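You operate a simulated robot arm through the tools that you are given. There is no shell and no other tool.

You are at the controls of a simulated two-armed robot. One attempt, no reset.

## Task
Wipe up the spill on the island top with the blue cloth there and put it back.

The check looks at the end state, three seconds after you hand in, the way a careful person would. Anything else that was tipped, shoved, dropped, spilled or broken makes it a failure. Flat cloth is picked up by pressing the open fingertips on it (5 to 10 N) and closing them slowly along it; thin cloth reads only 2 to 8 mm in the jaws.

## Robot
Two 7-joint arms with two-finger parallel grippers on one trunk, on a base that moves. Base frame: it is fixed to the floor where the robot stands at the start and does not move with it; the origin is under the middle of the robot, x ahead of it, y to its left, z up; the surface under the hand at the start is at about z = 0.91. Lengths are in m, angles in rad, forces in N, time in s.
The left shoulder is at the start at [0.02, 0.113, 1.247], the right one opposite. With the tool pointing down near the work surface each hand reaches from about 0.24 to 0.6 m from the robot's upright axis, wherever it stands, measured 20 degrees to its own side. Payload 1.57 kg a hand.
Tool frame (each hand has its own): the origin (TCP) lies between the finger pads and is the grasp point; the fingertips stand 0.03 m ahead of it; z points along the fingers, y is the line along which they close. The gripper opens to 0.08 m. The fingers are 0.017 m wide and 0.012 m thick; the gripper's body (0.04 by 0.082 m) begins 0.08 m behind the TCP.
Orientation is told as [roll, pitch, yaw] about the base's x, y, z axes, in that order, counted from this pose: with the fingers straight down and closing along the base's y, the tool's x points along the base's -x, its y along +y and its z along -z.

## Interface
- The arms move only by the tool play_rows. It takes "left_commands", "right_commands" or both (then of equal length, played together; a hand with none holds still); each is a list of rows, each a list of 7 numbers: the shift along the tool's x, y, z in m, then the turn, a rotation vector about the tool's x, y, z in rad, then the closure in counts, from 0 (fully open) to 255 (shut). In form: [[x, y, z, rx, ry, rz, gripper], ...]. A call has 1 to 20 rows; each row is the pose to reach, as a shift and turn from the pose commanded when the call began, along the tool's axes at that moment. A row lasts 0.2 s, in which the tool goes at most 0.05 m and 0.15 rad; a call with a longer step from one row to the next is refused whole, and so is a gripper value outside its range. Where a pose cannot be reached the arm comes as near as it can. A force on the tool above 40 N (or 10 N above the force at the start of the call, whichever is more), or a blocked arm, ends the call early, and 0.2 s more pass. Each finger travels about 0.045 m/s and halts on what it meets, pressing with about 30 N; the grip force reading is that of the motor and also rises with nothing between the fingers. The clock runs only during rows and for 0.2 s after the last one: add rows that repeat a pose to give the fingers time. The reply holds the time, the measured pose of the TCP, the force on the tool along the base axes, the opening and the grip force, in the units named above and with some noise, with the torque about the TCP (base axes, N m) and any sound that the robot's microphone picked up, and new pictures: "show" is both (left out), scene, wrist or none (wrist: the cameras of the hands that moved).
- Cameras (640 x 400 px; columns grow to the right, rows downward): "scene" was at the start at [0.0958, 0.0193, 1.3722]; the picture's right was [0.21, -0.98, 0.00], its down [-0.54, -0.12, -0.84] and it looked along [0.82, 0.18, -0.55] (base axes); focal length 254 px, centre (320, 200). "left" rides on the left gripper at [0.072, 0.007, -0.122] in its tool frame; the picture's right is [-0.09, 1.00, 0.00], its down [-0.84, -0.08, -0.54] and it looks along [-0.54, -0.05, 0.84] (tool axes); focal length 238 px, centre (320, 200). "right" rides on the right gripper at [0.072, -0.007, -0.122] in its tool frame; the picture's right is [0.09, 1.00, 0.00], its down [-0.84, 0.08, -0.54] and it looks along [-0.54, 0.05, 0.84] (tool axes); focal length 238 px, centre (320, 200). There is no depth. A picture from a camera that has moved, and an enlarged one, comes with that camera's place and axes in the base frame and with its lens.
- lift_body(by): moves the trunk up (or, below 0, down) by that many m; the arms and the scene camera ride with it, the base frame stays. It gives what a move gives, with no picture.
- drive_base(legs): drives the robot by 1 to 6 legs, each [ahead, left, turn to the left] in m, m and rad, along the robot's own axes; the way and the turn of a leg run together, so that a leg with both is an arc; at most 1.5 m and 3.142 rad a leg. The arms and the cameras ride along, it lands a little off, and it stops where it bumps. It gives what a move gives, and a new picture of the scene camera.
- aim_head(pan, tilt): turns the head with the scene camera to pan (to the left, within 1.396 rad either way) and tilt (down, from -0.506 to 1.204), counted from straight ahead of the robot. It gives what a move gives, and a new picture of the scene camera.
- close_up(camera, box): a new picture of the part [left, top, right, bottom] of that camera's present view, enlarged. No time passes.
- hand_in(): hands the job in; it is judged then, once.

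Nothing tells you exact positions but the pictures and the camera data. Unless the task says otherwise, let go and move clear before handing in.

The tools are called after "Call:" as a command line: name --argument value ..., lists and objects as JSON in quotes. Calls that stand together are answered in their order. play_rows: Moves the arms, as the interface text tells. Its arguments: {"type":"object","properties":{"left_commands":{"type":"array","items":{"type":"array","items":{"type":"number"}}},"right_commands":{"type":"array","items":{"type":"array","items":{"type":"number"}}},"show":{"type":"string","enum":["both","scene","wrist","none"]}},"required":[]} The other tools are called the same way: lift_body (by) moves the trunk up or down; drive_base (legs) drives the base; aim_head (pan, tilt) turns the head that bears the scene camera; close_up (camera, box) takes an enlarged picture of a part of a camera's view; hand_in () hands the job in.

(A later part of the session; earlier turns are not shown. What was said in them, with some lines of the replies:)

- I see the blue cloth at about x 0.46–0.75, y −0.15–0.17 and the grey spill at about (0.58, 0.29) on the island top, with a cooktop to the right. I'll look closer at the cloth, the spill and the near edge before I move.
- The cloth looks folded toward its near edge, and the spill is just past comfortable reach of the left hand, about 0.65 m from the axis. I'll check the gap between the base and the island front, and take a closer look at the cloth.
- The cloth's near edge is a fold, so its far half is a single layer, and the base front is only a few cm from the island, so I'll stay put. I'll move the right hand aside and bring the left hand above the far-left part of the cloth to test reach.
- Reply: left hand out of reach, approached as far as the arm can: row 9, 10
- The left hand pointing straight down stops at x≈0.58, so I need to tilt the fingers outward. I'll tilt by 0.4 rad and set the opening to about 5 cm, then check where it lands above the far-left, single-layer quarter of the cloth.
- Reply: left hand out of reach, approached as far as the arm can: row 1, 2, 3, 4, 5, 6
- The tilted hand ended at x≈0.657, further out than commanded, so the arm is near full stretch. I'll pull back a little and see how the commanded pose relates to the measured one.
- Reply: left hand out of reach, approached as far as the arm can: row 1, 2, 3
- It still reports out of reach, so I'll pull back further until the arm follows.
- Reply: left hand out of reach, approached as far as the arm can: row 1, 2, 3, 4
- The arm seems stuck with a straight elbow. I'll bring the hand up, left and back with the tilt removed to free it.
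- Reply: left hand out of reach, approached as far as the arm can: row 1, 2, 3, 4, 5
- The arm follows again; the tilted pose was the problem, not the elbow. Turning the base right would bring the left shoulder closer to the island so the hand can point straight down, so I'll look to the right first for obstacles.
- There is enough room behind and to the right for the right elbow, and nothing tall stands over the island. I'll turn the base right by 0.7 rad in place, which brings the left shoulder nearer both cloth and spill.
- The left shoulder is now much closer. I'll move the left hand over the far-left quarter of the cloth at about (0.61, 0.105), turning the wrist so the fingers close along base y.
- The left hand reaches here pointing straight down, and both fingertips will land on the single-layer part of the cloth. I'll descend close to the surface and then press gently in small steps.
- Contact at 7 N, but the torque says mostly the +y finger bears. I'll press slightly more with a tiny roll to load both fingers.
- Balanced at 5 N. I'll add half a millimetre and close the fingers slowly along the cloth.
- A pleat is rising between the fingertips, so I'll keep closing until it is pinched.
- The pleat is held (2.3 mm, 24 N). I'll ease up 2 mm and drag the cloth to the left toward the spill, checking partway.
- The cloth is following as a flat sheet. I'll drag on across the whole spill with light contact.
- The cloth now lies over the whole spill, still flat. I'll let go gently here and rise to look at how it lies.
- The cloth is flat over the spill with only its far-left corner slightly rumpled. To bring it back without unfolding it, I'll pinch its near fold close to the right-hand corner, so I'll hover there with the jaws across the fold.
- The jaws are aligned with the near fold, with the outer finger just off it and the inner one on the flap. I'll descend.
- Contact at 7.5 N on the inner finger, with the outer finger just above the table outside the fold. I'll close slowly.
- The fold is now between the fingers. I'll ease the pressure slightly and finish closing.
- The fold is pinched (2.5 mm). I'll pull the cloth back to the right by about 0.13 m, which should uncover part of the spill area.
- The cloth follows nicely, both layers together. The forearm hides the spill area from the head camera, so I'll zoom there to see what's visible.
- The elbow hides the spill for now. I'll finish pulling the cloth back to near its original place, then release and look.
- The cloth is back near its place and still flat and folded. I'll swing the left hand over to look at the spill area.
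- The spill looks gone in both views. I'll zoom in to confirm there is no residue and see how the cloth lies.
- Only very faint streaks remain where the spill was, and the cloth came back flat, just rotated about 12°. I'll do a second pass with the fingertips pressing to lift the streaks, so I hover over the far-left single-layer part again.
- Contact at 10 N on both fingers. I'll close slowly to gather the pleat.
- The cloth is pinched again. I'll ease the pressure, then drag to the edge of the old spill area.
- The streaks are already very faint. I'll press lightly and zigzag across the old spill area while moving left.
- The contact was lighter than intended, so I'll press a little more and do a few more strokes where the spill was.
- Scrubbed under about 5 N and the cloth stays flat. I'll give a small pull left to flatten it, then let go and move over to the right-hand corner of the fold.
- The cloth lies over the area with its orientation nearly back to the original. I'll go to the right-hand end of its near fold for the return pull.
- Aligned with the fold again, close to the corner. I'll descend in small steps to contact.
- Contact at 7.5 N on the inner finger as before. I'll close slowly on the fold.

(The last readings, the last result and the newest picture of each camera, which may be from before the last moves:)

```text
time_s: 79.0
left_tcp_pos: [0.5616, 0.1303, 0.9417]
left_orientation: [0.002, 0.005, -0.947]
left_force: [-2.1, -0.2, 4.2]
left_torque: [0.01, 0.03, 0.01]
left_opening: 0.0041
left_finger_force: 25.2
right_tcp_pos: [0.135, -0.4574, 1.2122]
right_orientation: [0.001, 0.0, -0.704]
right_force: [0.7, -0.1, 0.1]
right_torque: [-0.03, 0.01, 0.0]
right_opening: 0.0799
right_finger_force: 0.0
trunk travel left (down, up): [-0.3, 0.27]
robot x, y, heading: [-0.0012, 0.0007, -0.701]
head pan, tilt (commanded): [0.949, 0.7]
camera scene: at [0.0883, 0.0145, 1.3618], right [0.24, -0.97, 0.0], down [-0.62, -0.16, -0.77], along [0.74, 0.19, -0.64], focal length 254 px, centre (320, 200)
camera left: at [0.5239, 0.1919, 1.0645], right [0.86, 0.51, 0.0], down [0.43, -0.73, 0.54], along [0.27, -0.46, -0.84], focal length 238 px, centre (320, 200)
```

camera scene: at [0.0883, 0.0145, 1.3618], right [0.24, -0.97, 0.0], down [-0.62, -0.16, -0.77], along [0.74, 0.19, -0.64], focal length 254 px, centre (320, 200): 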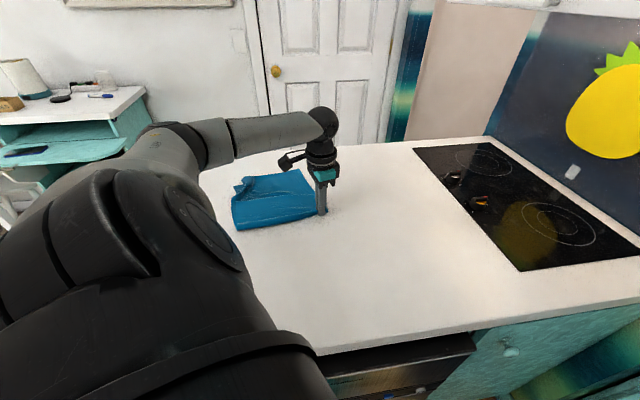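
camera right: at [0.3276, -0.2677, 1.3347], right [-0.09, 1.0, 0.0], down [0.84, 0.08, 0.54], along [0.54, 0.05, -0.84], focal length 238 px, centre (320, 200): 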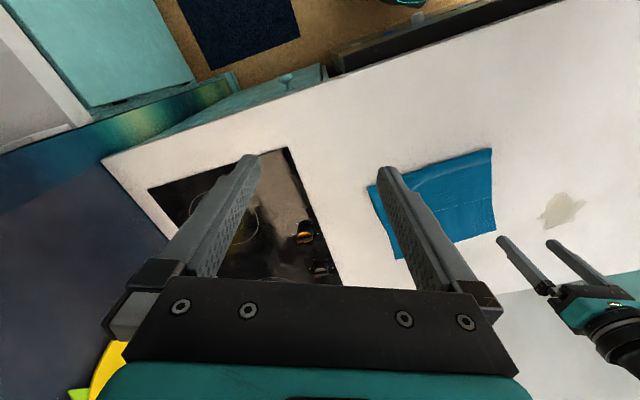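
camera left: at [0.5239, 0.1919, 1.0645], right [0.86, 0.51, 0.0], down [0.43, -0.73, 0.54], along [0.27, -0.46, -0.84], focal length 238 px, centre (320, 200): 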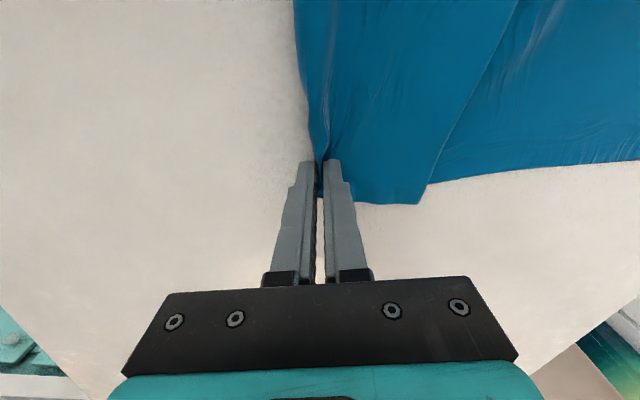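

Both layers are held (4 mm). I'll pull the cloth back along a slightly bowed path so it ends near its original place and orientation.

Call:
play_rows --left_commands '[[0, 0, -0.002, 0, 0, 0, 255], [-0.0148, -0.0027, -0.002, 0, 0, 0, 255], [-0.0295, -0.0054, -0.002, 0, 0, 0, 255], [-0.0443, -0.0081, -0.002, 0, 0, 0, 255], [-0.0591, -0.0108, -0.002, 0, 0, 0, 255], [-0.0739, -0.0135, -0.002, 0, 0, 0, 255], [-0.0886, -0.0162, -0.002, 0, 0, 0, 255], [-0.1034, -0.0189, -0.002, 0, 0, 0, 255], [-0.1122, -0.0308, -0.002, 0, 0, 0, 255], [-0.121, -0.0427, -0.002, 0, 0, 0, 255], [-0.1298, -0.0547, -0.002, 0, 0, 0, 255], [-0.1386, -0.0666, -0.002, 0, 0, 0, 255], [-0.1474, -0.0785, -0.002, 0, 0, 0, 255], [-0.1562, -0.0904, -0.002, 0, 0, 0, 255], [-0.1649, -0.1023, -0.002, 0, 0, 0, 255], [-0.1737, -0.1143, -0.002, 0, 0, 0, 255], [-0.1825, -0.1262, -0.002, 0, 0, 0, 255], [-0.1913, -0.1381, -0.002, 0, 0, 0, 255], [-0.2001, -0.15, -0.002, 0, 0, 0, 255], [-0.2001, -0.15, -0.002, 0, 0, 0, 255]]' --show "both"

```text
time_s: 83.2
left_tcp_pos: [0.5557, -0.119, 0.9418]
left_orientation: [0.006, 0.006, -0.947]
left_force: [0.4, 0.7, 1.8]
left_torque: [0.03, -0.01, -0.01]
left_opening: 0.0041
left_finger_force: 24.6
right_tcp_pos: [0.135, -0.4573, 1.2115]
right_orientation: [-0.001, -0.001, -0.703]
right_force: [0.1, -0.1, 0.3]
right_torque: [-0.01, -0.02, -0.01]
right_opening: 0.0801
right_finger_force: 0.1
trunk travel left (down, up): [-0.3, 0.27]
robot x, y, heading: [0.0024, -0.0005, -0.699]
head pan, tilt (commanded): [0.949, 0.7]
camera scene: at [0.0888, 0.0148, 1.3618], right [0.24, -0.97, 0.0], down [-0.62, -0.16, -0.77], along [0.74, 0.19, -0.64], focal length 254 px, centre (320, 200)
camera left: at [0.519, -0.0581, 1.0649], right [0.86, 0.51, 0.0], down [0.43, -0.73, 0.54], along [0.27, -0.46, -0.84], focal length 238 px, centre (320, 200)
```

scene: 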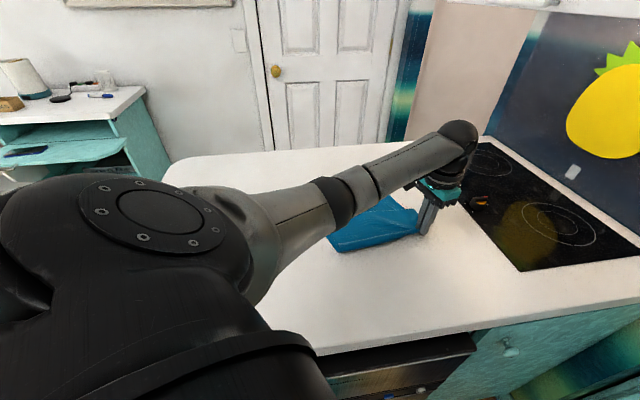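
left: 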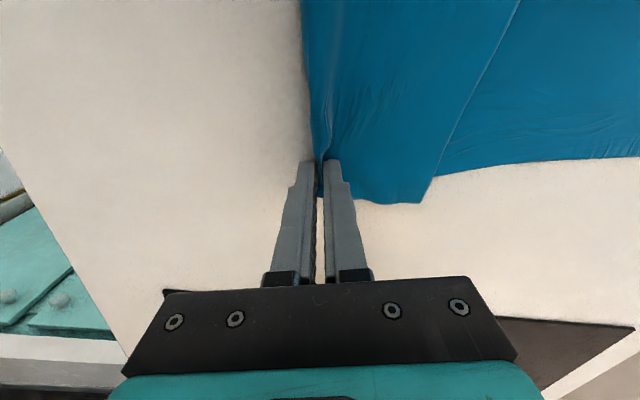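

Now I'll release gently, lift, and swing the arm aside to look at the result.

Call:
play_rows --left_commands '[[0, 0, 0, 0, 0, 0, 230], [0, 0, 0, 0, 0, 0, 200], [0, 0, -0.003, 0, 0, 0, 165], [0, 0, -0.015, 0, 0, 0, 150], [0, 0, -0.05, 0, 0, 0, 150], [0, 0, -0.09, 0, 0, 0, 150], [0, 0, -0.13, 0, 0, 0, 150]]' --show "none"

Call:
play_rows --left_commands '[[0.035, 0.014, -0.015, 0, 0, -0.095, 150], [0.07, 0.028, -0.03, 0, 0, -0.19, 150], [0.105, 0.042, -0.045, 0, 0, -0.285, 150], [0.14, 0.056, -0.06, 0, 0, -0.38, 150], [0.175, 0.07, -0.075, 0, 0, -0.475, 150], [0.21, 0.084, -0.09, 0, 0, -0.57, 150], [0.245, 0.098, -0.09, 0, 0, -0.665, 150], [0.28, 0.112, -0.09, 0, 0, -0.76, 150], [0.315, 0.125, -0.09, 0, 0, -0.855, 150], [0.35, 0.13, -0.09, 0, 0, -0.948, 150]]' --show "both"

```text
time_s: 84.8
left_tcp_pos: [0.5542, -0.1198, 1.0732]
left_orientation: [0.003, 0.007, -0.95]
left_force: [0.4, 0.0, -0.8]
left_torque: [-0.03, 0.0, -0.05]
left_opening: 0.0329
left_finger_force: 0.1
right_tcp_pos: [0.1361, -0.456, 1.2116]
right_orientation: [0.001, 0.001, -0.703]
right_force: [0.3, 0.8, 0.1]
right_torque: [-0.01, 0.0, -0.01]
right_opening: 0.0798
right_finger_force: 0.0
trunk travel left (down, up): [-0.3, 0.27]
robot x, y, heading: [-0.001, 0.0043, -0.702]
head pan, tilt (commanded): [0.949, 0.7]
```

```text
time_s: 87.0
left_tcp_pos: [0.4547, 0.241, 1.1654]
left_orientation: [0.005, 0.001, -0.001]
left_force: [-1.0, -0.3, -0.2]
left_torque: [0.03, -0.03, -0.02]
left_opening: 0.0329
left_finger_force: 0.0
right_tcp_pos: [0.1365, -0.4553, 1.2121]
right_orientation: [0.001, -0.002, -0.704]
right_force: [0.6, -0.9, -0.2]
right_torque: [-0.03, 0.02, 0.0]
right_opening: 0.08
right_finger_force: 0.0
trunk travel left (down, up): [-0.3, 0.27]
robot x, y, heading: [-0.0016, 0.0001, -0.706]
head pan, tilt (commanded): [0.949, 0.7]
camera scene: at [0.0881, 0.015, 1.3619], right [0.24, -0.97, 0.0], down [-0.62, -0.16, -0.77], along [0.74, 0.19, -0.64], focal length 254 px, centre (320, 200)
camera left: at [0.3829, 0.2465, 1.2873], right [0.09, 1.0, 0.01], down [0.84, -0.08, 0.54], along [0.54, -0.04, -0.84], focal length 238 px, centre (320, 200)
```

scene: 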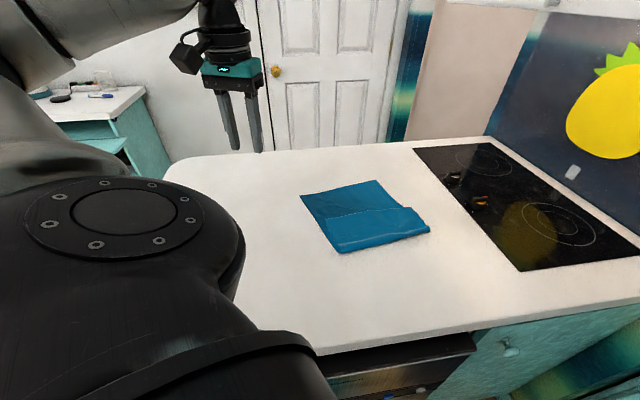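
left: 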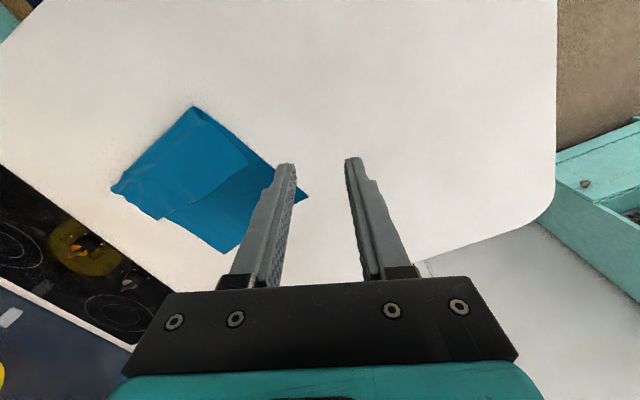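

Call:
close_up --camera "scene" --box '[200, 140, 360, 240]'

Call:
close_up --camera "scene" --box '[270, 160, 470, 285]'

Call:
close_up --camera "left" --box '[280, 60, 520, 210]'

```text
4.00 times, centred on (280, 190) of scene
camera zoom: at [0.0881, 0.015, 1.3619], right [0.24, -0.97, 0.0], down [-0.62, -0.16, -0.77], along [0.74, 0.19, -0.64], focal length 1018 px, centre (480, 240)
```

zoom: 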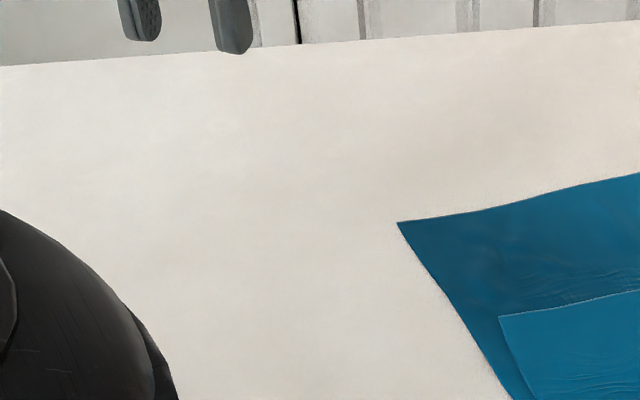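

```text
3.20 times, centred on (370, 222) of scene
camera zoom: at [0.0881, 0.015, 1.3619], right [0.24, -0.97, 0.0], down [-0.62, -0.16, -0.77], along [0.74, 0.19, -0.64], focal length 814 px, centre (160, 128)
```

zoom: 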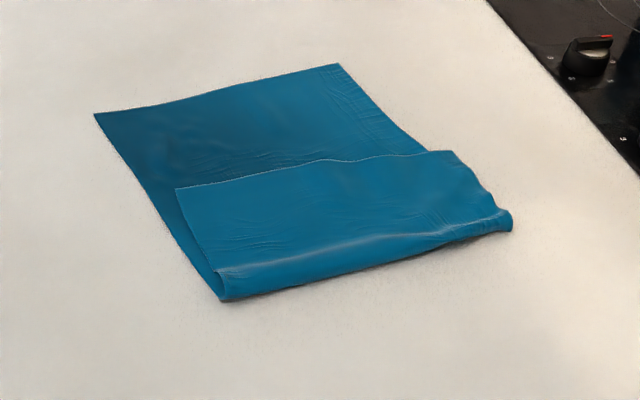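

```text
2.67 times, centred on (400, 135) of left
camera zoom: at [0.3829, 0.2465, 1.2873], right [0.09, 1.0, 0.01], down [0.84, -0.08, 0.54], along [0.54, -0.04, -0.84], focal length 636 px, centre (107, 373)
```

zoom: 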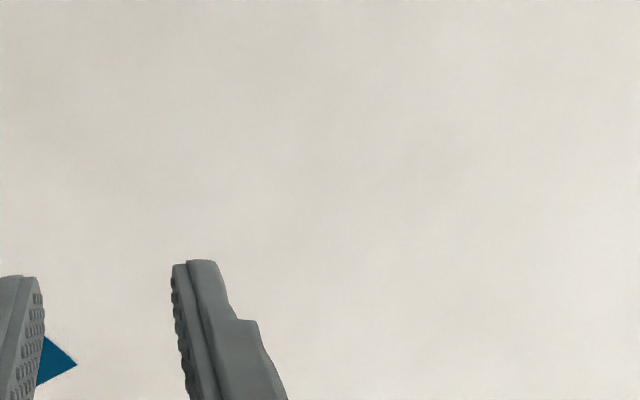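

The spill area is completely clean now with no streaks. The cloth lies flat and folded within about 3 cm of where it was, and the hands are empty and clear. I'm handing in.

Call:
hand_in

```text
The job is handed in.
```

The spill on the island top is wiped up. The zoomed views after the second pass show no stain or streaks left. The first pass left faint streaks, so I wiped the area again with light pressure.

The blue cloth is back in its place, flat and still folded. By the camera estimates its centre is about 3 cm from where it started. It is turned roughly 8° from its original angle, and the folded flap sits slightly to the right of where it was.

I let go of the cloth, and both hands are empty and clear of the counter. To reach the spill I turned the base about 40° to the right, and I left it facing that way. Apart from the cloth and the wiped patch of counter, I didn't notice the robot touching anything else.
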